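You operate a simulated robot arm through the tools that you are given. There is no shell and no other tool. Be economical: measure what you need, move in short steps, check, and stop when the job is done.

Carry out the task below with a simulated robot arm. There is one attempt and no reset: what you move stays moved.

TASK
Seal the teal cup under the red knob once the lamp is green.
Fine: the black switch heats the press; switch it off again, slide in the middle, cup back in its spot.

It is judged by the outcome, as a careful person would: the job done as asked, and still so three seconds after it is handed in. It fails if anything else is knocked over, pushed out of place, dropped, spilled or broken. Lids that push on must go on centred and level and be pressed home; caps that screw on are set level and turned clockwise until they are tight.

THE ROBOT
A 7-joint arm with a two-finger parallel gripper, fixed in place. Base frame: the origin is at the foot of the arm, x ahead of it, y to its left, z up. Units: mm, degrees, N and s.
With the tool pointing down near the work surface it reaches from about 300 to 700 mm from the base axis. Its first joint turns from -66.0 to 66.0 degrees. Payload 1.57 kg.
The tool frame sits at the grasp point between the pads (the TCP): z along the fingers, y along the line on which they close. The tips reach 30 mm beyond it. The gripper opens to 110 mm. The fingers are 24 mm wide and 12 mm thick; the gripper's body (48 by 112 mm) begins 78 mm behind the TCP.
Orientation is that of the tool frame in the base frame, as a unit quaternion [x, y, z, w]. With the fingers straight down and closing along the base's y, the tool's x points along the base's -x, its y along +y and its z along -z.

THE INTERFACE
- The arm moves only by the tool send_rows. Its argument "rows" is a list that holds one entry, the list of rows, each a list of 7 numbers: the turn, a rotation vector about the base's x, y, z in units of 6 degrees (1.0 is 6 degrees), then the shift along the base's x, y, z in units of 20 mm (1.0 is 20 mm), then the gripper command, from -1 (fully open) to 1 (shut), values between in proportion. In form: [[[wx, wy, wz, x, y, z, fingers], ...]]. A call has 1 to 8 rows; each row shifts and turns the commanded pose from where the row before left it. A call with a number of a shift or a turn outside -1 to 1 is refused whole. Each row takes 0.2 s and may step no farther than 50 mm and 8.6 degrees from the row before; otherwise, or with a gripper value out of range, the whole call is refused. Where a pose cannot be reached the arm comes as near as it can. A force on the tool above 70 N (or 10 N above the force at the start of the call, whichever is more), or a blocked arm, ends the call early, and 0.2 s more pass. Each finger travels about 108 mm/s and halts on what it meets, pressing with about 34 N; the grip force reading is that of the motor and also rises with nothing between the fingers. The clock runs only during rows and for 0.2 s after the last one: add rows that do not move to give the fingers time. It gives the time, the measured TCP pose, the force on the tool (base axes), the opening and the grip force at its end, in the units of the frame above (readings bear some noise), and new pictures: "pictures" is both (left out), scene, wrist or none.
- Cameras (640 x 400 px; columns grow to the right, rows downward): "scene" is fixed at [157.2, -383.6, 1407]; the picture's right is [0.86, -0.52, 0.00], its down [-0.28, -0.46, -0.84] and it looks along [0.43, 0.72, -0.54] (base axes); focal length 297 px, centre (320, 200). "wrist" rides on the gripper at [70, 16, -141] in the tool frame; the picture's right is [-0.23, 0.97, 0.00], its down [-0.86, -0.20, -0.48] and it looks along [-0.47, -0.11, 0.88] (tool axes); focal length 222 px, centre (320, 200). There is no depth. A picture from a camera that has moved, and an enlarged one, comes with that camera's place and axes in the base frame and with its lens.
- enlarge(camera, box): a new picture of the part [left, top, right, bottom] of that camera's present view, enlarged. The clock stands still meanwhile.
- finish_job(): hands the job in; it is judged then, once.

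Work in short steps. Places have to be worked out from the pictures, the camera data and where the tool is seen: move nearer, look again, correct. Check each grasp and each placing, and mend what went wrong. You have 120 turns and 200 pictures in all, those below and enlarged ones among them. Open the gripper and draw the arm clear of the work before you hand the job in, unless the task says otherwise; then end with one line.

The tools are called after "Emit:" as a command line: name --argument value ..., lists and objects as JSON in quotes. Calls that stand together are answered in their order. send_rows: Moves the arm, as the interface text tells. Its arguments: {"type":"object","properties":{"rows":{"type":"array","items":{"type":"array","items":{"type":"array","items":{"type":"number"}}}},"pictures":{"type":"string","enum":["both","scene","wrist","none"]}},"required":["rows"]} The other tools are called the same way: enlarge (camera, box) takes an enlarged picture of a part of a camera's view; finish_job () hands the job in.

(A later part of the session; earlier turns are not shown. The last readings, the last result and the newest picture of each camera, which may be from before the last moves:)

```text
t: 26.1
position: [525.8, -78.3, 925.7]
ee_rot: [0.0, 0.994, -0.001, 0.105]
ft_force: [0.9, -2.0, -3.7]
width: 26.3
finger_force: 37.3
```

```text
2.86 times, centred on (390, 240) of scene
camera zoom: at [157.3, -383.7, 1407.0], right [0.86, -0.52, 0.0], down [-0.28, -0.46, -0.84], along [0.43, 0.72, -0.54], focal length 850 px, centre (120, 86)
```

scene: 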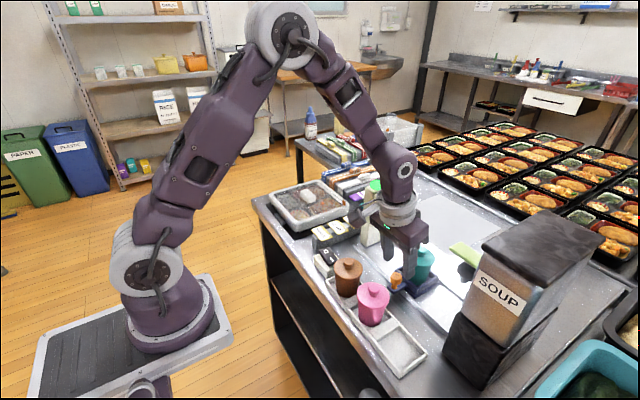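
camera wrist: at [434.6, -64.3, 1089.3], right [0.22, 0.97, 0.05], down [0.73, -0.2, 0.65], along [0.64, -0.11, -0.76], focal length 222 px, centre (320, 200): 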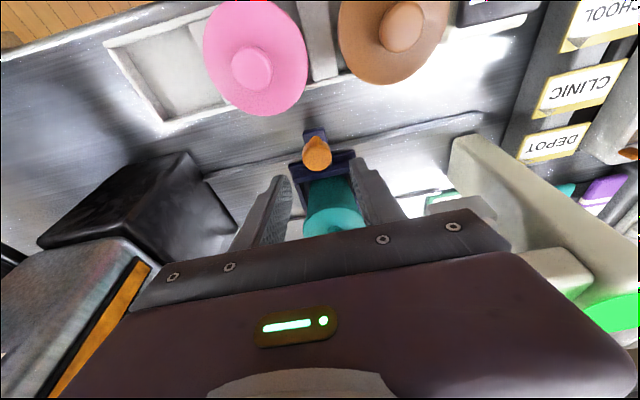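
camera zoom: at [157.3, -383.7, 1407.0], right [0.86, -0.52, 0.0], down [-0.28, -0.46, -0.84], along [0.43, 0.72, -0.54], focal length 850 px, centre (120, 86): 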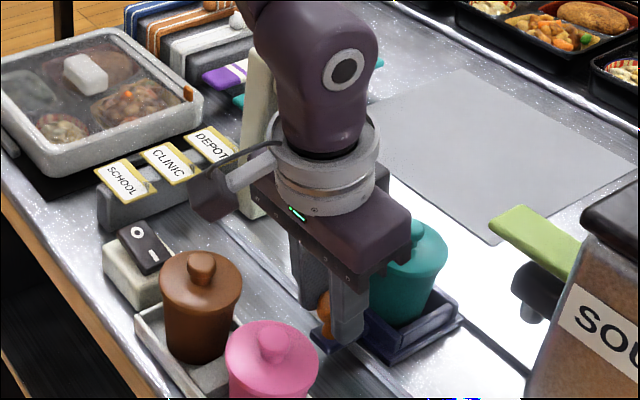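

Handle held (26 mm). I slide +y slowly toward the press, first 64 mm, then look.

Emit:
send_rows --rows '[[[0, 0, 0, 0, 0.2, 0, 1], [0, 0, 0, 0, 0.4, 0, 1], [0, 0, 0, 0, 0.5, 0, 1], [0, 0, 0, 0, 0.6, 0, 1], [0, 0, 0, 0, 0.6, 0, 1], [0, 0, 0, 0, 0.5, 0, 1], [0, 0, 0, 0, 0.4, 0, 1]]]'

Emit:
enlarge --camera "scene" --box '[330, 170, 450, 310]'

```text
t: 27.7
position: [526.5, -15.4, 924.9]
ee_rot: [0.0, 0.994, 0.001, 0.106]
ft_force: [-0.3, -1.5, -17.6]
width: 25.9
finger_force: 37.0
camera wrist: at [429.1, -0.3, 1047.7], right [0.22, 0.97, 0.05], down [0.73, -0.2, 0.65], along [0.64, -0.11, -0.76], focal length 222 px, centre (320, 200)
```

scene: 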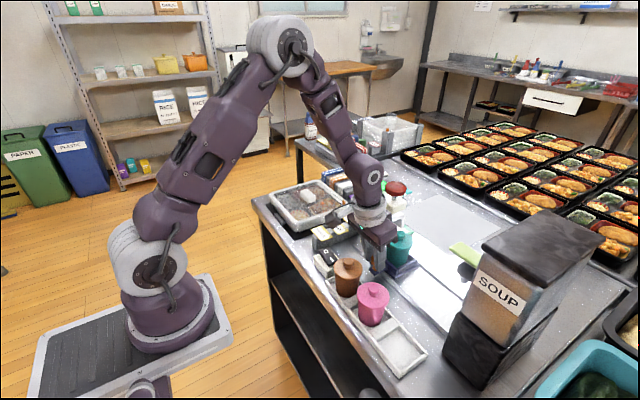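
wrist: 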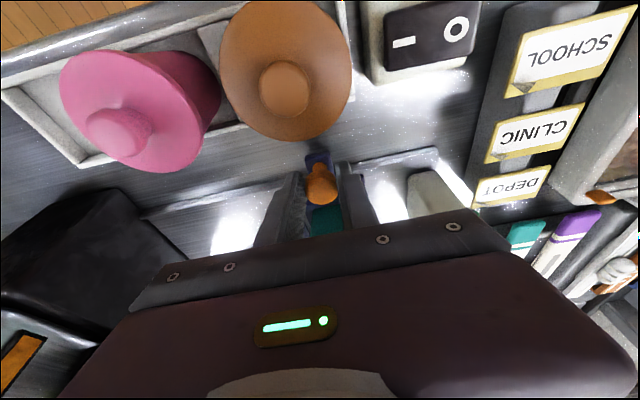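

```text
2.86 times, centred on (390, 240) of scene
camera zoom: at [157.5, -383.7, 1407.0], right [0.86, -0.52, 0.0], down [-0.28, -0.46, -0.84], along [0.43, 0.72, -0.54], focal length 850 px, centre (120, 86)
```

zoom: 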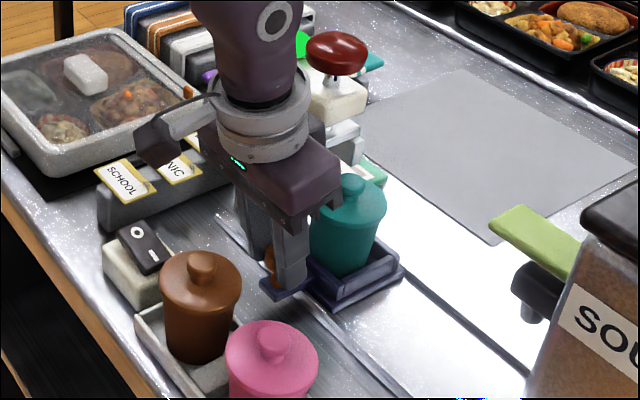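

Slide and cup move well. Continue 16 mm and check clearance between lid knob and press cheeks.

Emit:
send_rows --rows '[[[0, 0, 0, 0, 0.3, -0.05, 1], [0, 0, 0, 0, 0.3, -0.05, 1], [0, 0, 0, 0, 0.2, 0, 1]]]' --pictures "none"

Emit:
enlarge --camera "scene" --box '[370, 170, 440, 280]'

```text
t: 28.5
position: [526.1, -0.5, 924.5]
ee_rot: [0.001, 0.994, 0.0, 0.108]
ft_force: [-16.5, -2.2, 28.9]
width: 26.4
finger_force: 37.3
```

```text
3.64 times, centred on (405, 225) of scene
camera zoom: at [156.3, -383.7, 1407.1], right [0.86, -0.52, 0.0], down [-0.28, -0.46, -0.84], along [0.44, 0.72, -0.54], focal length 1081 px, centre (11, 109)
```

zoom: 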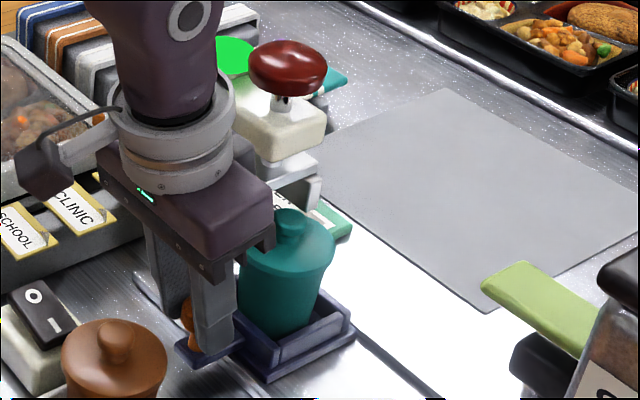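

Knob is lined up with the slot between the cheeks. Ease up 1 mm and continue 16 mm.

Emit:
send_rows --rows '[[[0, 0, 0, 0, 0.25, 0.05, 1], [0, 0, 0, 0, 0.25, 0, 1], [0, 0, 0, 0, 0.25, 0, 1]]]' --pictures "none"

Emit:
enlarge --camera "scene" --box '[370, 170, 440, 280]'

```text
t: 29.3
position: [527.9, 14.7, 924.3]
ee_rot: [0.0, 0.994, 0.0, 0.105]
ft_force: [-8.5, -0.7, 1.0]
width: 25.8
finger_force: 37.2
```

```text
3.64 times, centred on (405, 225) of scene
camera zoom: at [156.9, -383.7, 1407.0], right [0.86, -0.52, 0.0], down [-0.28, -0.46, -0.84], along [0.43, 0.72, -0.54], focal length 1081 px, centre (11, 109)
```

zoom: 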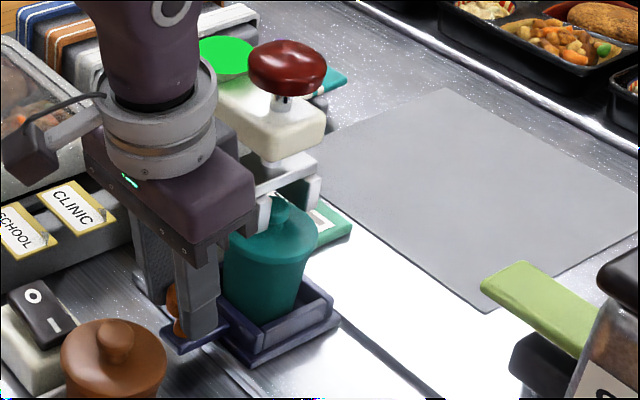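

Knob is entering the slot cleanly. Continue.

Emit:
send_rows --rows '[[[0, 0, 0, 0, 0.25, 0, 1], [0, 0, 0, 0, 0.25, 0, 1], [0, 0, 0, 0, 0.25, 0, 1]]]' --pictures "none"

Emit:
enlarge --camera "scene" --box '[370, 170, 440, 280]'

```text
t: 30.1
position: [528.2, 25.9, 924.2]
ee_rot: [0.003, 0.994, -0.002, 0.105]
ft_force: [-3.5, -35.4, -5.2]
width: 26.3
finger_force: 37.0
```

```text
3.64 times, centred on (405, 225) of scene
camera zoom: at [157.1, -384.6, 1406.8], right [0.86, -0.52, 0.0], down [-0.28, -0.46, -0.84], along [0.43, 0.72, -0.54], focal length 1081 px, centre (11, 109)
```

zoom: 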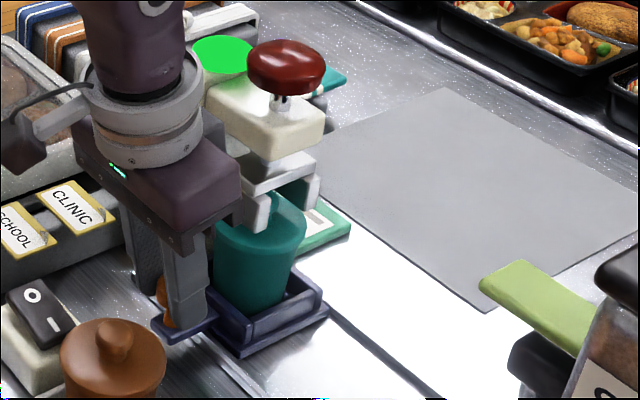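

Slide has hit its end stop under the press (y force 35 N; y≈26). I back off the push, open and withdraw up along the tool axis.

Emit:
send_rows --rows '[[[0, 0, 0, 0, -0.1, 0, 1], [0, 0, 0, 0, 0, 0, 0.1], [0, 0, 0, 0, 0, 0, 0.1], [0, 0, 0, -0.2, 0, 0.9, 0.1], [0, 0, 0, -0.2, 0, 0.9, 0.1], [0, 0, 0, -0.2, 0, 1, 0.1], [0, 0, 0, -0.2, 0, 1, 0.1], [0, 0, 0, -0.2, 0, 1, 0.1]]]'

Emit:
enlarge --camera "scene" --box '[360, 170, 450, 280]'

Emit:
enlarge --camera "wrist" --box '[220, 70, 480, 270]'

```text
t: 31.9
position: [507.1, 27.9, 1020.4]
ee_rot: [0.0, 0.994, 0.0, 0.106]
ft_force: [0.1, 0.0, -0.2]
width: 49.4
finger_force: 0.2
camera wrist: at [410.0, 43.3, 1143.2], right [0.22, 0.97, 0.05], down [0.73, -0.2, 0.65], along [0.64, -0.11, -0.76], focal length 222 px, centre (320, 200)
```

scene: 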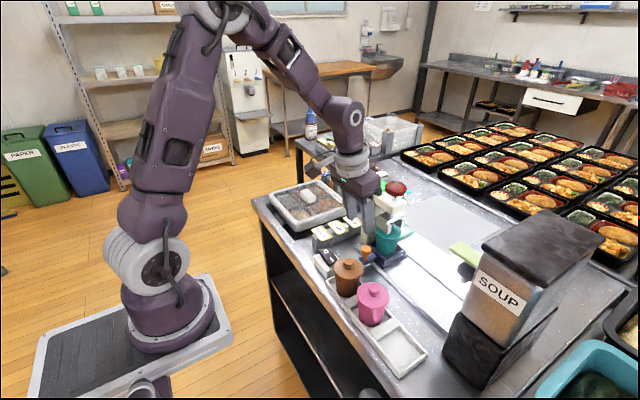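
wrist: 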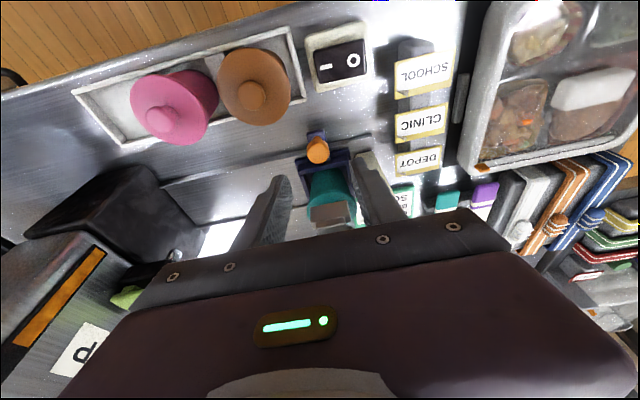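

```text
3.64 times, centred on (405, 225) of scene
camera zoom: at [157.2, -383.6, 1407.0], right [0.86, -0.52, 0.0], down [-0.28, -0.46, -0.84], along [0.43, 0.72, -0.54], focal length 1081 px, centre (11, 109)
```

zoom: 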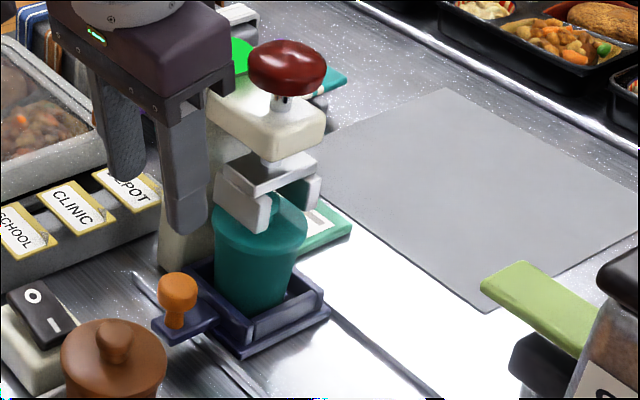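

```text
2.00 times, centred on (350, 170) of wrist
camera zoom: at [410.0, 43.3, 1143.2], right [0.22, 0.97, 0.05], down [0.73, -0.2, 0.65], along [0.64, -0.11, -0.76], focal length 444 px, centre (260, 260)
```

zoom: 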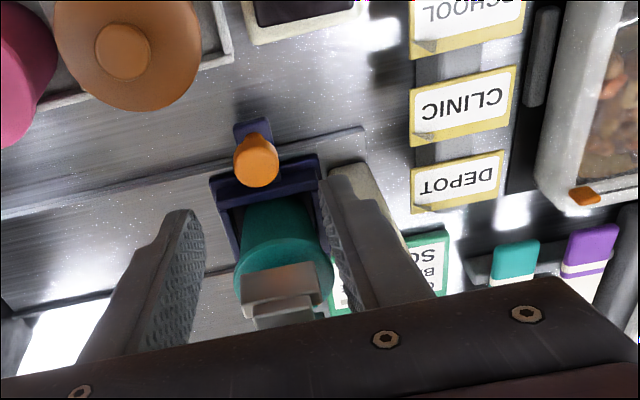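

Cup is under the press head, lamp still green. I rise, straighten the tool, close the fingers and go above the red knob (~(602,23,1066)).

Emit:
send_rows --rows '[[[0, 0, 0, 0, 0, 1, 1], [0, 0, 0, 0, 0, 1, 1], [0, 0, 0, 0, 0, 1, 1], [0, 1, 0, 0, 0, 1, 1], [0, 1, 0, 0, 0, 1, 1], [0, 0, 0, 0, 0, 1, 1], [0, 0, 0, 0.4, 0, 0.4, 1], [0, 0, 0, 0.5, -0.1, 0, 1]]]' --pictures "none"

Emit:
send_rows --rows '[[[0, 0, 0, 0.9, -0.1, 0, 1], [0, 0, 0, 0.9, 0, 0, 1], [0, 0, 0, 0.9, 0, 0, 1], [0, 0, 0, 0.9, 0, 0, 1], [0, 0, 0, 0.2, 0, -0.4, 1], [0, 0, 0, 0, 0, 0, 1]]]'

Emit:
enlarge --camera "scene" --box '[360, 130, 460, 280]'

Emit:
enlarge --camera "wrist" --box '[220, 90, 420, 270]'

```text
t: 33.7
position: [524.7, 26.6, 1148.4]
ee_rot: [0.0, 1.0, 0.0, 0.002]
ft_force: [1.0, 0.9, -0.1]
width: 0.3
finger_force: 21.3
```

```text
t: 35.1
position: [599.7, 23.9, 1141.1]
ee_rot: [0.0, 1.0, 0.0, 0.002]
ft_force: [0.6, -0.4, -0.3]
width: 0.0
finger_force: 21.7
camera wrist: at [531.6, 39.7, 1281.0], right [0.23, 0.97, 0.0], down [0.85, -0.2, 0.48], along [0.47, -0.11, -0.88], focal length 222 px, centre (320, 200)
```

scene: 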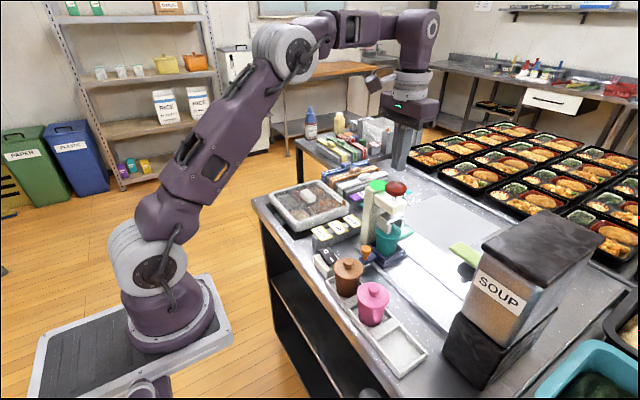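
wrist: 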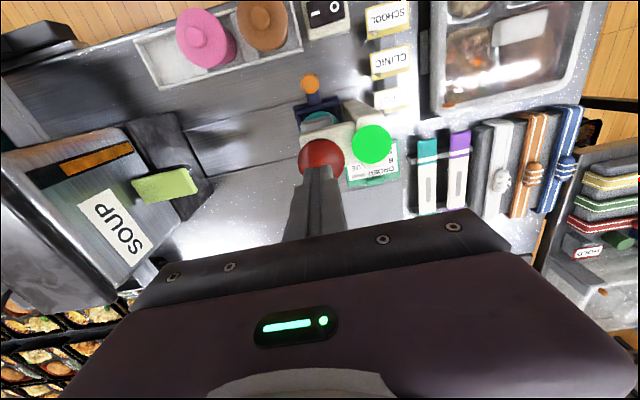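

```text
2.67 times, centred on (410, 205) of scene
camera zoom: at [157.2, -383.6, 1407.0], right [0.86, -0.52, 0.0], down [-0.28, -0.46, -0.84], along [0.43, 0.72, -0.54], focal length 793 px, centre (80, 187)
```

zoom: 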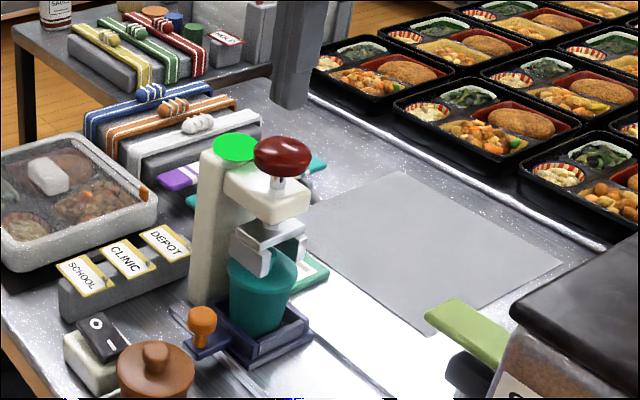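

```text
2.22 times, centred on (320, 180) of wrist
camera zoom: at [531.6, 39.7, 1281.0], right [0.23, 0.97, 0.0], down [0.85, -0.2, 0.48], along [0.47, -0.11, -0.88], focal length 494 px, centre (320, 244)
```

zoom: 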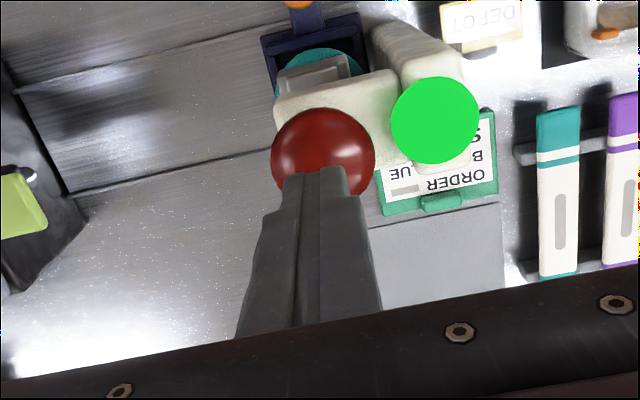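

Fingertip is directly above the knob. Descend and press.

Emit:
send_rows --rows '[[[0, 0, 0, 0, 0, -0.7, 1], [0, 0, 0, 0, 0, -0.6, 1], [0, 0, 0, 0, 0, -0.3, 1], [0, 0, 0, 0, 0, -0.25, 1], [0, 0, 0, 0, 0, -0.25, 1], [0, 0, 0, 0, 0, -0.25, 1]]]' --pictures "none"

Emit:
enlarge --camera "scene" --box '[360, 150, 440, 270]'

```text
t: 36.5
position: [600.6, 25.3, 1093.0]
ee_rot: [0.001, 1.0, -0.001, 0.001]
ft_force: [-0.6, 0.9, 3.1]
width: 0.2
finger_force: 21.0
```

```text
3.33 times, centred on (400, 210) of scene
camera zoom: at [157.1, -383.6, 1407.0], right [0.86, -0.52, 0.0], down [-0.28, -0.46, -0.84], along [0.43, 0.72, -0.54], focal length 991 px, centre (53, 167)
```

zoom: 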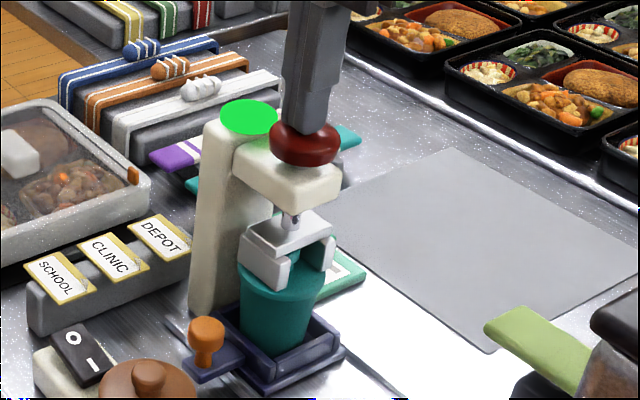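

The head is travelling down with the knob. I press on until firm.

Emit:
send_rows --rows '[[[0, 0, 0, 0, 0, -0.2, 1], [0, 0, 0, 0, 0, -0.2, 1], [0, 0, 0, 0, 0, -0.2, 1]]]' --pictures "none"

Emit:
enlarge --camera "scene" --box '[360, 150, 440, 270]'

```text
t: 37.2
position: [602.3, 24.8, 1091.1]
ee_rot: [-0.001, 1.0, 0.001, 0.01]
ft_force: [-8.0, 0.6, 19.3]
width: 0.0
finger_force: 21.3
stopped in row 3: the force on the tool passed its limit (the readings are from after the stop); the commanded pose is now the measured one
```

```text
3.33 times, centred on (400, 210) of scene
camera zoom: at [156.6, -383.6, 1407.1], right [0.86, -0.52, 0.0], down [-0.28, -0.46, -0.84], along [0.44, 0.72, -0.54], focal length 991 px, centre (53, 167)
```

zoom: 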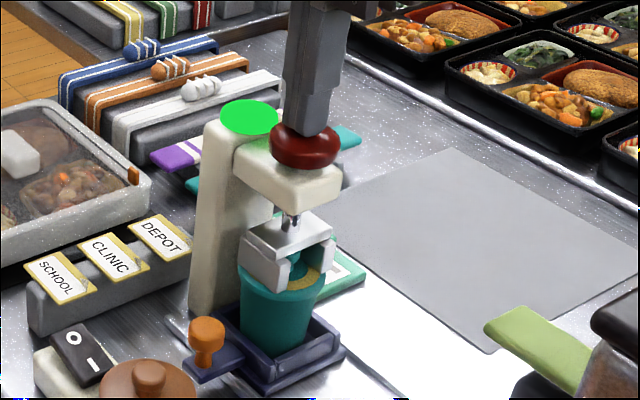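

A gold seal ring has appeared on the lid. I hold a moment at this pose, then release upward.

Emit:
send_rows --rows '[[[0, 0, 0, 0, 0, -0.05, 1], [0, 0, 0, 0, 0, 0, 1], [0, 0, 0, 0, 0, 0, 1], [0, 0, 0, 0, 0, 0, 1], [0, 0, 0, 0, 0, 0.4, 1], [0, 0, 0, 0, 0, 1, 1], [0, 0, 0, 0, 0, 1, 1], [0, 0, 0, 0, 0, 0.6, 1]]]' --pictures "none"

Emit:
enlarge --camera "scene" --box '[360, 150, 440, 270]'

```text
t: 39.0
position: [603.0, 26.4, 1148.9]
ee_rot: [0.0, 1.0, 0.001, 0.007]
ft_force: [-0.3, 0.2, -0.1]
width: 0.3
finger_force: 21.5
```

```text
3.33 times, centred on (400, 210) of scene
camera zoom: at [157.2, -383.6, 1407.0], right [0.86, -0.52, 0.0], down [-0.28, -0.46, -0.84], along [0.43, 0.72, -0.54], focal length 991 px, centre (53, 167)
```

zoom: 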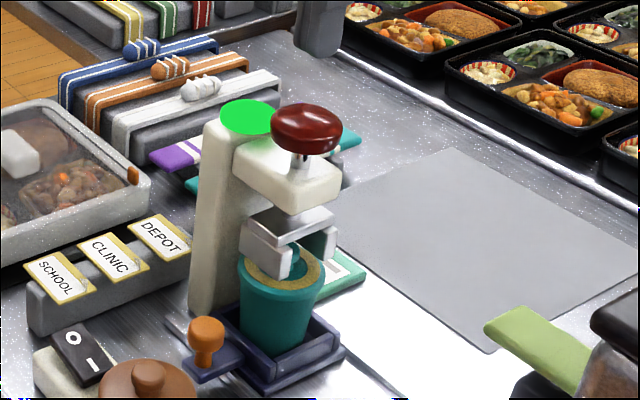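

Sealed and the press has sprung back. Now to the switch: move back over the O end (~(451,86)), fingers closed.

Emit:
send_rows --rows '[[[0, 0, 0, -0.95, 0.37, 0, 1], [0, 0, 0, -0.95, 0.37, 0, 1], [0, 0, 0, -0.95, 0.37, 0, 1], [0, 0, 0, -0.95, 0.37, 0, 1], [0, 0, 0, -0.95, 0.37, -0.5, 1], [0, 0, 0, -0.95, 0.37, -1, 1], [0, 0, 0, -0.95, 0.37, -1, 1], [0, 0, 0, -0.95, 0.37, -1, 1]]]' --pictures "none"

Emit:
send_rows --rows '[[[0, 0, 0, 0, 0, -1, 1], [0, 0, 0, 0, 0, -1, 1], [0, 0, 0, 0, 0, -1, 1], [0, 0, 0, 0, 0, -1, 1], [0, 0, 0, 0, 0, -1, 1], [0, 0, 0, 0, 0, -0.8, 1], [0, 0, 0, 0, 0, 0, 1]]]'

Emit:
enlarge --camera "scene" --box '[300, 210, 380, 280]'

Emit:
enlarge --camera "wrist" --box '[260, 100, 420, 230]'

```text
t: 40.8
position: [449.1, 84.0, 1078.6]
ee_rot: [0.0, 1.0, 0.0, 0.008]
ft_force: [0.3, 0.9, 0.0]
width: 0.1
finger_force: 21.5
```

```text
t: 42.4
position: [448.8, 83.4, 962.7]
ee_rot: [0.001, 1.0, 0.001, 0.007]
ft_force: [-0.5, 0.4, 0.1]
width: 0.4
finger_force: 21.3
camera wrist: at [379.3, 99.2, 1101.6], right [0.23, 0.97, 0.0], down [0.85, -0.2, 0.49], along [0.48, -0.11, -0.87], focal length 222 px, centre (320, 200)
```

scene: 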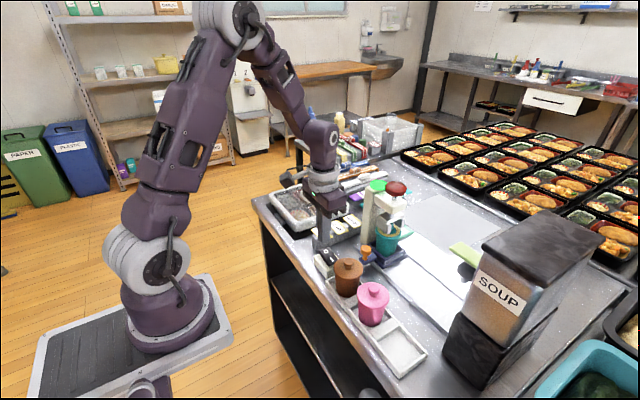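
wrist: 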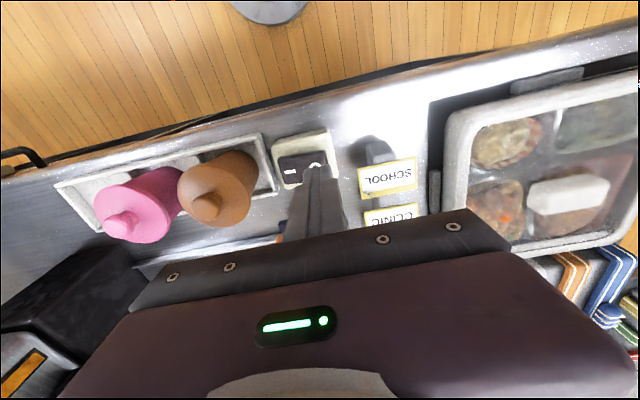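

```text
5.71 times, centred on (340, 245) of scene
camera zoom: at [157.2, -383.6, 1407.0], right [0.86, -0.52, 0.0], down [-0.28, -0.46, -0.84], along [0.43, 0.72, -0.54], focal length 1699 px, centre (206, -57)
```

zoom: 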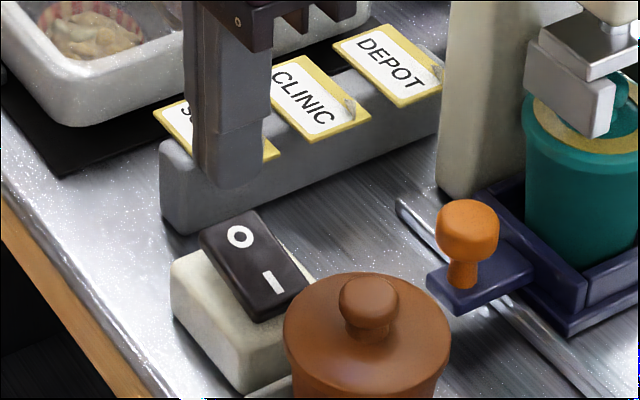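

```text
3.08 times, centred on (340, 165) of wrist
camera zoom: at [379.3, 99.2, 1101.6], right [0.23, 0.97, 0.0], down [0.85, -0.2, 0.49], along [0.48, -0.11, -0.87], focal length 684 px, centre (258, 308)
```

zoom: 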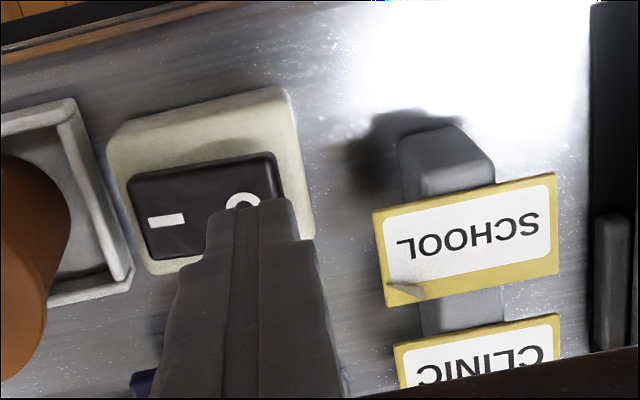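

O end is raised (on) and under the tip. Press down.

Emit:
send_rows --rows '[[[0, 0, 0, 0, 0.1, -0.8, 1], [0, 0, 0, 0, 0, -0.6, 1], [0, 0, 0, 0, 0, -0.25, 1], [0, 0, 0, 0, 0, -0.2, 1], [0, 0, 0, 0, 0, -0.15, 1], [0, 0, 0, 0, 0, -0.15, 1]]]' --pictures "none"

Emit:
enlarge --camera "scene" --box '[300, 170, 420, 290]'

```text
t: 43.7
position: [450.9, 85.9, 924.7]
ee_rot: [0.0, 1.0, 0.002, 0.009]
ft_force: [-8.7, 1.6, 25.6]
width: 0.0
finger_force: 21.1
stopped in row 6: the force on the tool passed its limit (the readings are from after the stop); the commanded pose is now the measured one
```

```text
3.33 times, centred on (360, 230) of scene
camera zoom: at [156.6, -383.7, 1407.1], right [0.86, -0.52, 0.0], down [-0.28, -0.46, -0.84], along [0.44, 0.72, -0.54], focal length 991 px, centre (187, 100)
```

zoom: 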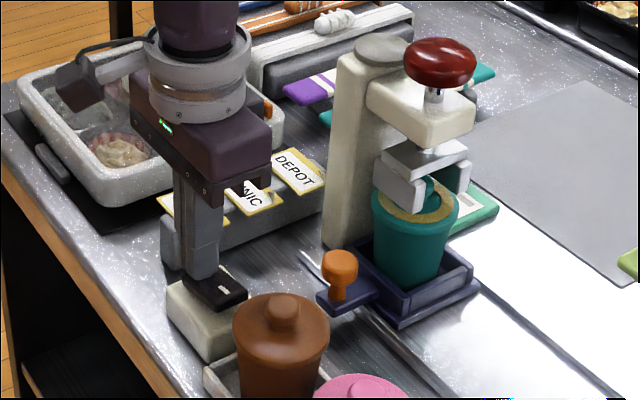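

Lamp is off: switch off. Rise and return to the slide handle with the 12° tilt and fingers opened.

Emit:
send_rows --rows '[[[0, 0, 0, 0, 0, 1, 1], [0, 0, 0, 0, 0, 1, 1], [0, 0, 0, 0, 0, 1, 1], [0, 0, 0, 0, 0, 1, 1], [0, 0, 0, 0, 0, 0.8, 1], [0, -1, 0, 0.5, -0.6, 0, 0.1], [0, -0.9, 0, 0.8, -0.8, 0, 0.1], [0, 0, 0, 0.7, -0.8, 0, 0.1]]]' --pictures "none"

Emit:
send_rows --rows '[[[0, 0, 0, 0.8, -0.75, 0, 0.1], [0, 0, 0, 0.2, 0, -0.9, 0.1], [0, 0, 0, 0.2, 0, -0.9, 0.1], [0, 0, 0, 0.1, 0, -0.5, 0.1], [0, 0, 0, 0, 0, 0, 0.1]]]'

Emit:
enlarge --camera "scene" --box '[330, 190, 430, 290]'

Emit:
enlarge --camera "wrist" --box '[220, 70, 420, 270]'

```text
t: 45.5
position: [492.5, 41.3, 1022.6]
ee_rot: [0.0, 0.994, 0.002, 0.109]
ft_force: [-0.6, 0.1, -0.2]
width: 49.6
finger_force: 0.1
```

```text
t: 46.7
position: [517.3, 26.8, 976.1]
ee_rot: [0.0, 0.994, 0.002, 0.109]
ft_force: [-0.3, 0.0, -0.4]
width: 49.4
finger_force: 0.0
camera wrist: at [420.0, 41.1, 1097.1], right [0.22, 0.97, 0.05], down [0.73, -0.2, 0.65], along [0.64, -0.11, -0.76], focal length 222 px, centre (320, 200)
```

scene: 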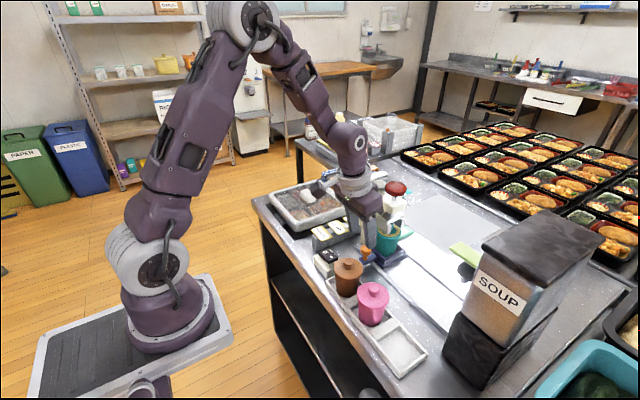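
wrist: 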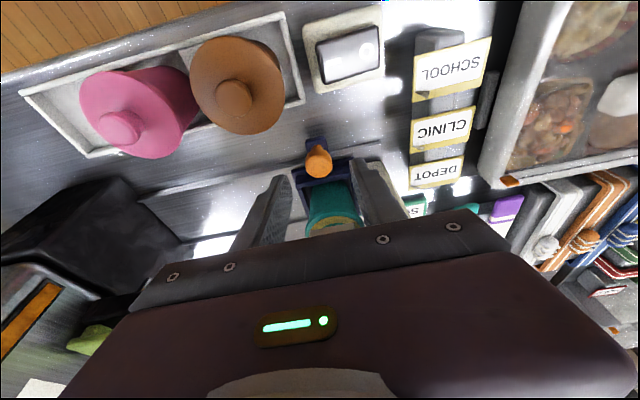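

```text
4.00 times, centred on (380, 240) of scene
camera zoom: at [157.2, -383.6, 1407.0], right [0.86, -0.52, 0.0], down [-0.28, -0.46, -0.84], along [0.43, 0.72, -0.54], focal length 1189 px, centre (80, 40)
```

zoom: 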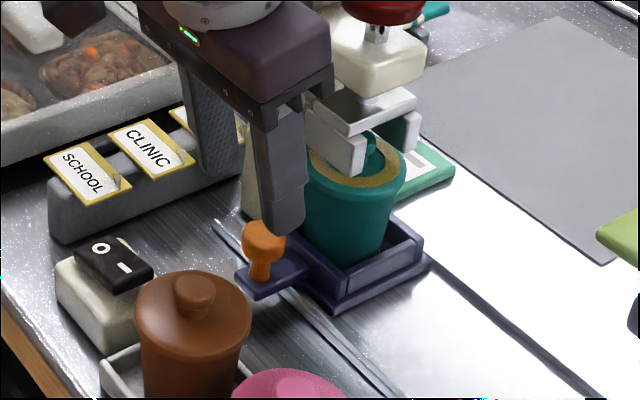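

```text
2.00 times, centred on (320, 170) of wrist
camera zoom: at [420.0, 41.1, 1097.1], right [0.22, 0.97, 0.05], down [0.73, -0.2, 0.65], along [0.64, -0.11, -0.76], focal length 444 px, centre (320, 260)
```

zoom: 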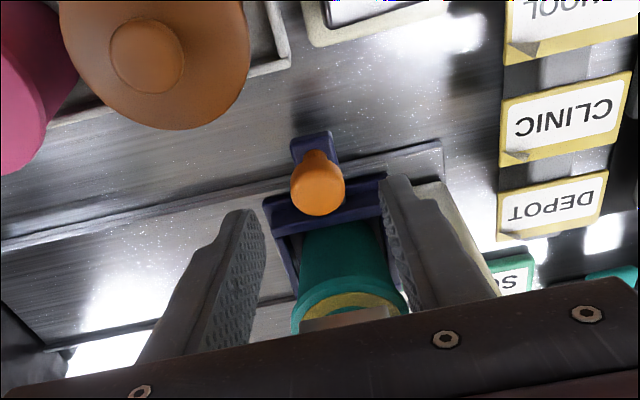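

Handle is between the fingers again. Go down to the earlier grip pose (526,27,925) and close.

Emit:
send_rows --rows '[[[0, 0, 0, 0.2, 0, -0.9, 0.1], [0, 0, 0, 0.15, 0, -0.9, 0.1], [0, 0, 0, 0.1, 0, -0.75, 0.1], [0, 0, 0, 0, 0, 0, 0.1], [0, 0, 0, 0, 0, 0, 1], [0, 0, 0, 0, 0, 0, 1], [0, 0, 0, 0, 0, 0, 1]]]' --pictures "none"

Emit:
enlarge --camera "scene" --box '[330, 190, 430, 290]'

```text
t: 48.3
position: [526.8, 26.0, 923.7]
ee_rot: [0.001, 0.994, 0.001, 0.108]
ft_force: [4.5, -26.0, -9.1]
width: 26.2
finger_force: 37.2
```

```text
4.00 times, centred on (380, 240) of scene
camera zoom: at [157.4, -384.3, 1406.8], right [0.86, -0.52, 0.0], down [-0.28, -0.46, -0.84], along [0.43, 0.72, -0.54], focal length 1189 px, centre (80, 40)
```

zoom: 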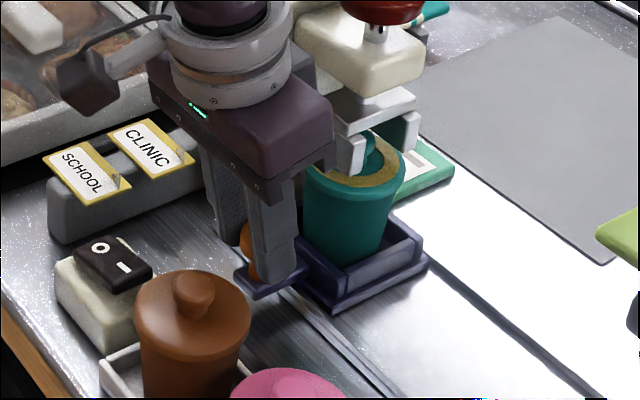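

Gripped. Slide back −y about 100 mm, smoothly.

Emit:
send_rows --rows '[[[0, 0, 0, 0, -0.3, 0, 1], [0, 0, 0, 0, -0.5, 0, 1], [0, 0, 0, 0, -0.7, 0, 1], [0, 0, 0, 0, -0.8, 0, 1], [0, 0, 0, 0, -0.8, 0, 1], [0, 0, 0, 0, -0.8, 0, 1], [0, 0, 0, 0, -0.6, 0, 1], [0, 0, 0, 0, -0.4, 0, 1]]]' --pictures "none"

Emit:
enlarge --camera "scene" --box '[330, 170, 450, 310]'

```text
t: 50.1
position: [526.6, -72.5, 923.3]
ee_rot: [0.0, 0.994, 0.002, 0.111]
ft_force: [-1.5, 0.9, 17.1]
width: 26.4
finger_force: 36.7
```

```text
2.86 times, centred on (390, 240) of scene
camera zoom: at [156.8, -383.6, 1407.1], right [0.86, -0.52, 0.0], down [-0.28, -0.46, -0.84], along [0.43, 0.72, -0.54], focal length 850 px, centre (120, 86)
```

zoom: 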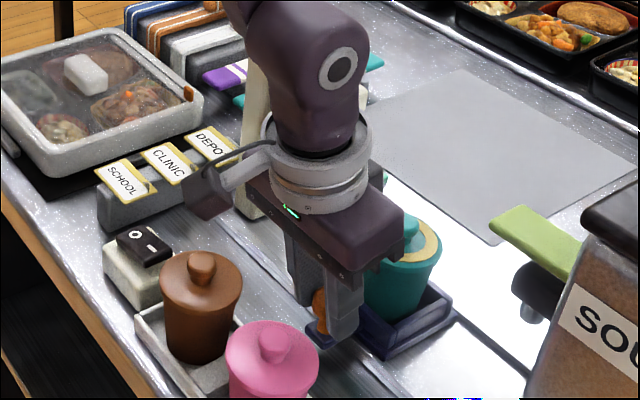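

About 6 mm short of the original spot; nudge.

Emit:
send_rows --rows '[[[0, 0, 0, 0, -0.2, 0, 1], [0, 0, 0, 0, -0.1, 0, 1], [0, 0, 0, 0, 0, 0, 1]]]' --pictures "none"

Emit:
enlarge --camera "scene" --box '[330, 170, 450, 310]'

```text
t: 50.9
position: [526.5, -78.5, 923.8]
ee_rot: [-0.001, 0.994, 0.002, 0.108]
ft_force: [0.9, -0.8, 11.7]
width: 26.1
finger_force: 36.6
```

```text
2.86 times, centred on (390, 240) of scene
camera zoom: at [157.0, -383.6, 1407.0], right [0.86, -0.52, 0.0], down [-0.28, -0.46, -0.84], along [0.43, 0.72, -0.54], focal length 850 px, centre (120, 86)
```

zoom: 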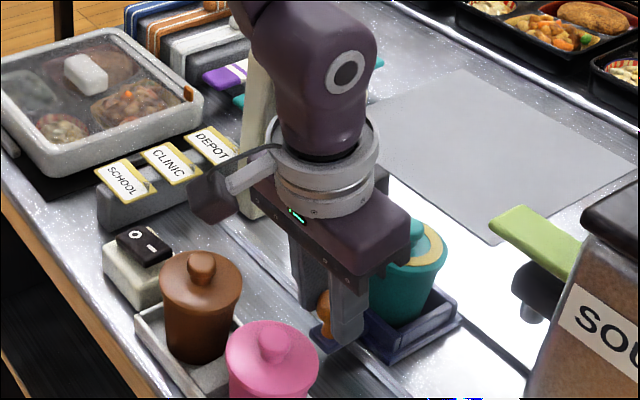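

Slide is back at y −78.5, same as the start. Release, rise along the tool axis, straighten and turn 45° toward the cup.

Emit:
send_rows --rows '[[[0, 0, 0, 0, 0, 0, 0.1], [0, 0, 0, 0, 0, 0, 0.1], [0, 0, 0, -0.2, 0, 0.9, 0.1], [0, 0, 0, -0.2, 0, 0.9, 0.1], [0, 0, 0, -0.2, 0, 1, 0.1], [0, 1, 0, 0, 0, 1, 0.1], [0, 0.95, 0, 0, 0, 1, 0.1], [0, 0, 0, 0, 0, 1, 0.1]]]' --pictures "none"

Emit:
send_rows --rows '[[[0, 0, 1, 0.5, 0, 0.3, 0.1], [0, 0, 1, 0.5, 0, 0, 0.1], [0, 0, 1, 0.6, -0.1, 0, 0.1], [0, 0, 1, 0.6, -0.1, 0, 0.1], [0, 0, 1, 0.6, 0, 0, 0.1], [0, 0, 1, 0.6, 0, 0, 0.2], [0, 0, 1, 0.6, 0, 0, 0.2], [0, 0, 0.5, 0.2, 0, 0, 0.2]]]'

Emit:
enlarge --camera "scene" --box '[370, 170, 470, 310]'

Emit:
enlarge --camera "wrist" --box '[220, 70, 420, 270]'

```text
t: 52.7
position: [514.6, -77.9, 1040.1]
ee_rot: [0.001, 1.0, 0.002, 0.006]
ft_force: [0.1, -0.8, -0.7]
width: 49.6
finger_force: 0.0
```

```text
t: 54.5
position: [598.4, -80.6, 1043.6]
ee_rot: [-0.384, 0.923, 0.005, 0.006]
ft_force: [0.5, 0.1, 0.6]
width: 44.0
finger_force: 0.0
camera wrist: at [537.9, -121.6, 1184.5], right [-0.53, 0.85, 0.01], down [0.74, 0.46, 0.49], along [0.41, 0.26, -0.87], focal length 222 px, centre (320, 200)
```

scene: 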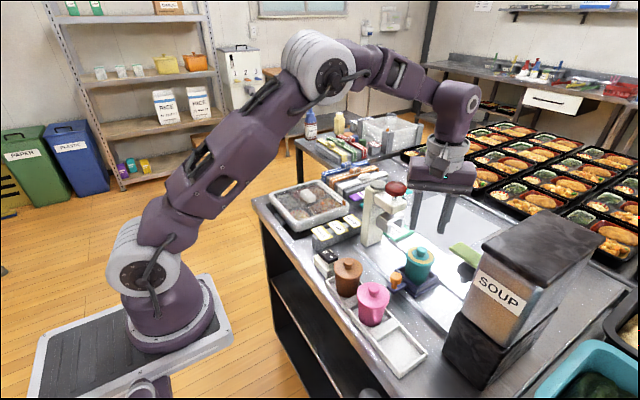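
wrist: 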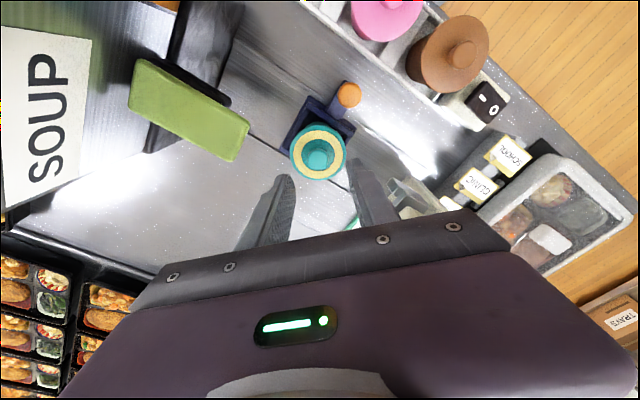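

```text
2.86 times, centred on (420, 240) of scene
camera zoom: at [157.2, -383.6, 1407.0], right [0.86, -0.52, 0.0], down [-0.28, -0.46, -0.84], along [0.43, 0.72, -0.54], focal length 850 px, centre (34, 86)
```

zoom: 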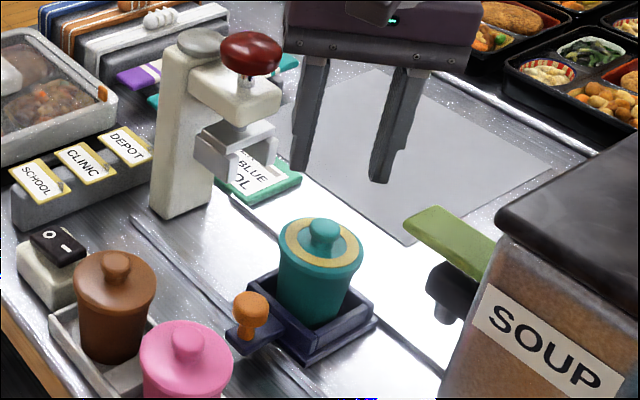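

```text
2.00 times, centred on (320, 170) of wrist
camera zoom: at [537.9, -121.6, 1184.5], right [-0.53, 0.85, 0.01], down [0.74, 0.46, 0.49], along [0.41, 0.26, -0.87], focal length 444 px, centre (320, 260)
```

zoom: 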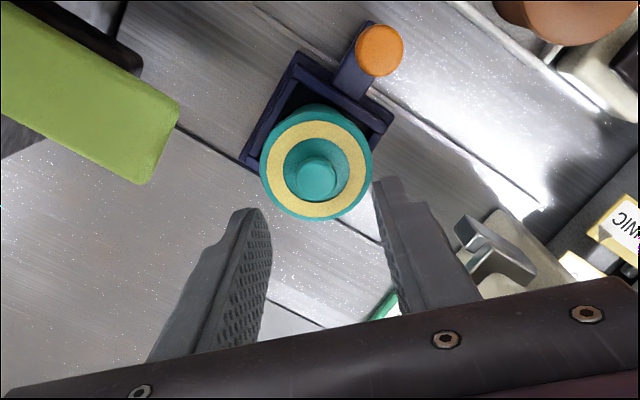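

Slide is at its original place and the seal is visible. Align to the cup knob (~(602,-82.5)) and descend.

Emit:
send_rows --rows '[[[0, 0, 0, 0.17, -0.1, -0.8, 0.2], [0, 0, 0, 0, 0, -1, 0.2], [0, 0, 0, 0, 0, -1, 0.2], [0, 0, 0, 0, 0, -0.55, 0.2], [0, 0, 0, 0, 0, 0, 0.2]]]' --pictures "none"

Emit:
enlarge --camera "scene" --box '[390, 220, 450, 300]'

Emit:
enlarge --camera "wrist" --box '[220, 70, 420, 270]'

```text
t: 55.7
position: [601.4, -81.2, 978.7]
ee_rot: [-0.383, 0.924, 0.005, 0.006]
ft_force: [-0.9, 0.6, 0.2]
width: 44.0
finger_force: 0.1
```

```text
5.00 times, centred on (420, 260) of scene
camera zoom: at [157.2, -383.6, 1407.0], right [0.86, -0.52, 0.0], down [-0.28, -0.46, -0.84], along [0.43, 0.72, -0.54], focal length 1487 px, centre (-180, -100)
```

zoom: 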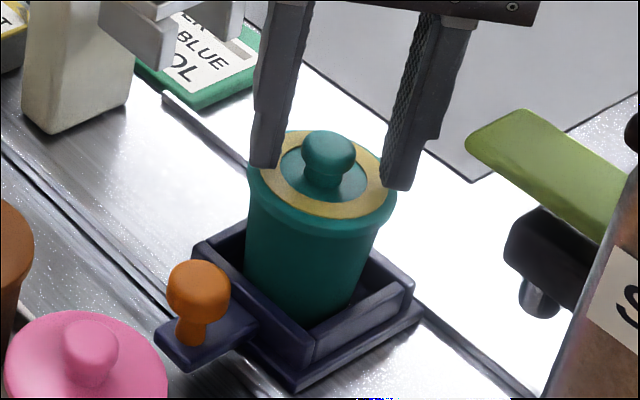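

```text
2.00 times, centred on (320, 170) of wrist
camera zoom: at [540.8, -123.1, 1117.7], right [-0.53, 0.85, 0.01], down [0.74, 0.46, 0.49], along [0.41, 0.26, -0.87], focal length 444 px, centre (320, 260)
```

zoom: 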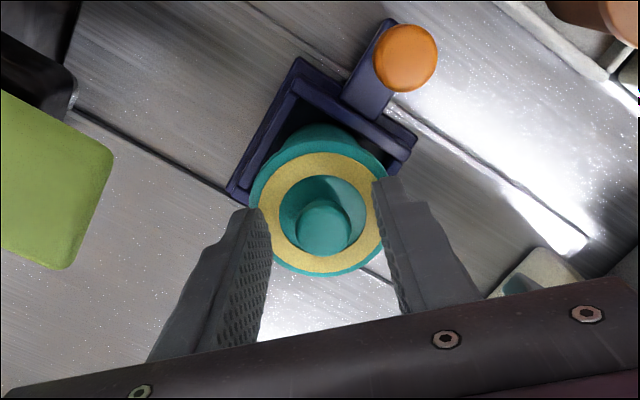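

Centred. Lower 6 mm, close on the knob.

Emit:
send_rows --rows '[[[0, 0, 0, 0, 0, -0.3, 0.2], [0, 0, 0, 0, 0, 0, 0.2], [0, 0, 0, 0, 0, 0, 1], [0, 0, 0, 0, 0, 0, 1], [0, 0, 0, 0, 0, 0, 1]]]' --pictures "none"

Emit:
enlarge --camera "scene" --box '[390, 220, 450, 300]'

```text
t: 56.9
position: [602.2, -81.2, 973.0]
ee_rot: [-0.383, 0.924, 0.004, 0.006]
ft_force: [-0.5, 0.1, -1.2]
width: 18.0
finger_force: 32.3
```

```text
5.00 times, centred on (420, 260) of scene
camera zoom: at [157.2, -383.6, 1407.0], right [0.86, -0.52, 0.0], down [-0.28, -0.46, -0.84], along [0.43, 0.72, -0.54], focal length 1487 px, centre (-180, -100)
```

zoom: 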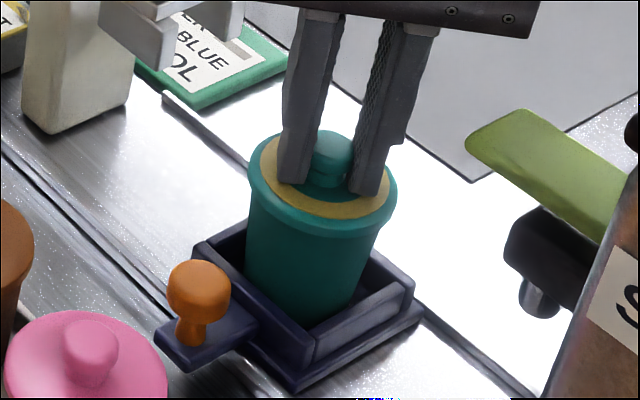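

Gripped. Lift and carry back toward the rack.

Emit:
send_rows --rows '[[[0, 0, 0, 0, 0, 0.3, 1], [0, 0, 0, 0, 0, 0.6, 1], [0, 0, 0, 0, 0, 0.8, 1], [0, 0, 0, 0, 0, 0.8, 1], [0, 0, 0, 0, 0, 0.8, 1], [0, 0, 0, 0, 0, 0.6, 1], [0, 0, 0, -0.5, -0.35, 0, 1], [0, 0, 0, -0.9, -0.62, 0, 1]]]' --pictures "scene"

Emit:
send_rows --rows '[[[0, 0, 0, -0.9, -0.62, 0, 1], [0, 0, 0, -0.9, -0.62, 0, 1], [0, 0, 0, -0.9, -0.62, 0, 1], [0, 0, 0, -0.9, -0.62, 0, 1], [0, 0, 0, -0.9, -0.62, 0, 1], [0, 0, 0, -0.9, -0.62, 0, 1], [0, 0, 0, -0.9, -0.62, 0, 1], [0, 0, 0, 0, 0, 0, 1]]]' --pictures "none"

Emit:
enlarge --camera "scene" --box '[340, 270, 460, 390]'

Emit:
enlarge --camera "wrist" --box '[220, 70, 420, 270]'

```text
t: 58.7
position: [572.3, -101.4, 1051.2]
ee_rot: [-0.383, 0.924, 0.004, 0.006]
ft_force: [0.1, -0.8, -0.7]
width: 18.3
finger_force: 33.0
```

scene: 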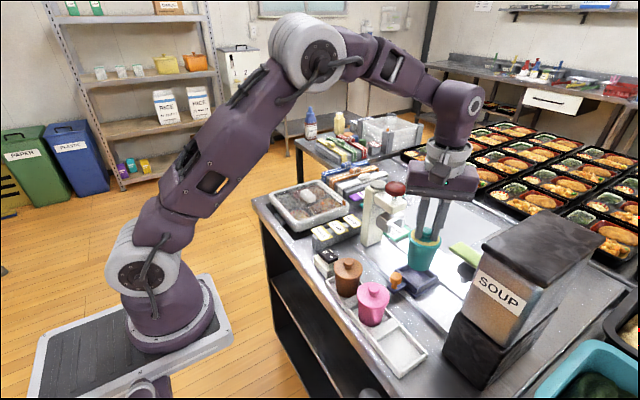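

```text
t: 60.5
position: [449.8, -191.6, 1050.2]
ee_rot: [-0.382, 0.924, 0.005, 0.007]
ft_force: [-0.6, -0.3, -1.7]
width: 18.3
finger_force: 32.2
```

```text
3.33 times, centred on (400, 330) of scene
camera zoom: at [157.2, -383.7, 1407.0], right [0.86, -0.52, 0.0], down [-0.28, -0.46, -0.84], along [0.43, 0.72, -0.54], focal length 991 px, centre (53, -233)
```

zoom: 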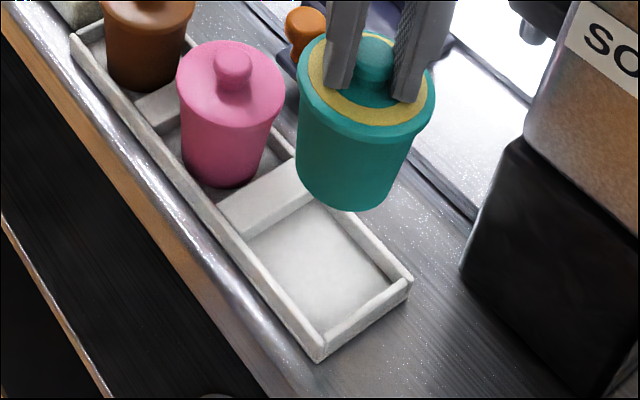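

```text
2.00 times, centred on (320, 170) of wrist
camera zoom: at [388.2, -231.7, 1190.6], right [-0.53, 0.85, 0.01], down [0.74, 0.46, 0.49], along [0.41, 0.26, -0.87], focal length 444 px, centre (320, 260)
```

zoom: 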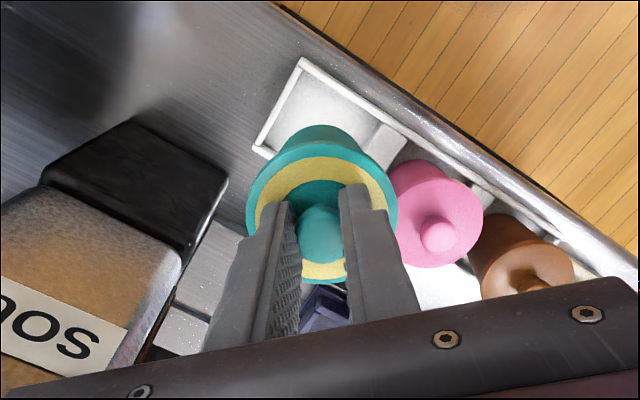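

Above the empty spot; correct by (−2,+4) mm and lower to about 20 mm above the floor.

Emit:
send_rows --rows '[[[0, 0, 0, -0.1, 0.2, -0.6, 1], [0, 0, 0, 0, 0, -0.9, 1], [0, 0, 0, 0, 0, -0.9, 1], [0, 0, 0, 0, 0, -0.6, 1], [0, 0, 0, 0, 0, 0, 1]]]' --pictures "none"

Emit:
enlarge --camera "scene" --box '[370, 290, 450, 370]'

```text
t: 61.7
position: [446.1, -185.7, 990.8]
ee_rot: [-0.383, 0.924, 0.004, 0.006]
ft_force: [-0.9, 1.6, -0.4]
width: 18.0
finger_force: 33.1
```

```text
5.00 times, centred on (410, 330) of scene
camera zoom: at [157.2, -383.6, 1407.0], right [0.86, -0.52, 0.0], down [-0.28, -0.46, -0.84], along [0.43, 0.72, -0.54], focal length 1487 px, centre (-130, -450)
```

zoom: 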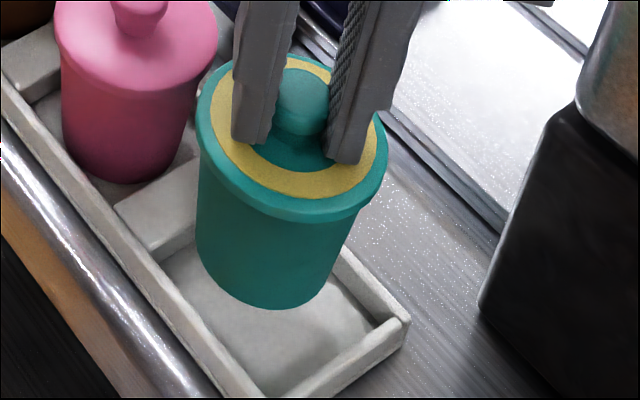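

Well aligned with its original place. Lower the rest gently to contact.

Emit:
send_rows --rows '[[[0, 0, 0, 0.05, -0.05, -0.4, 1], [0, 0, 0, 0, 0, -0.3, 1], [0, 0, 0, 0, 0, -0.15, 1], [0, 0, 0, 0, 0, -0.15, 1], [0, 0, 0, 0, 0, -0.1, 1]]]' --pictures "none"

Emit:
enlarge --camera "scene" --box '[370, 290, 450, 370]'

```text
t: 62.9
position: [446.8, -185.7, 969.0]
ee_rot: [-0.383, 0.924, 0.005, 0.006]
ft_force: [-0.2, 0.2, -1.3]
width: 18.3
finger_force: 32.7
```

```text
5.00 times, centred on (410, 330) of scene
camera zoom: at [157.2, -383.6, 1407.0], right [0.86, -0.52, 0.0], down [-0.28, -0.46, -0.84], along [0.43, 0.72, -0.54], focal length 1487 px, centre (-130, -450)
```

zoom: 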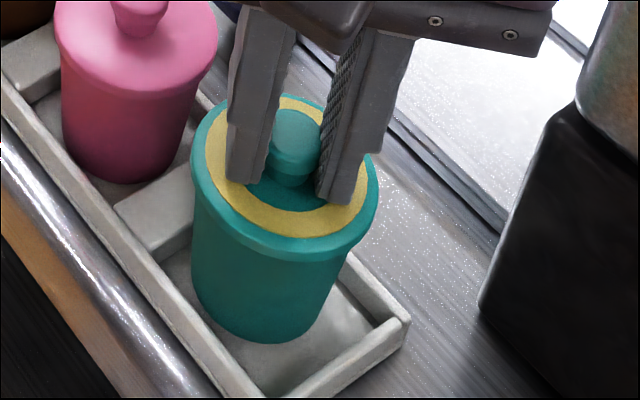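

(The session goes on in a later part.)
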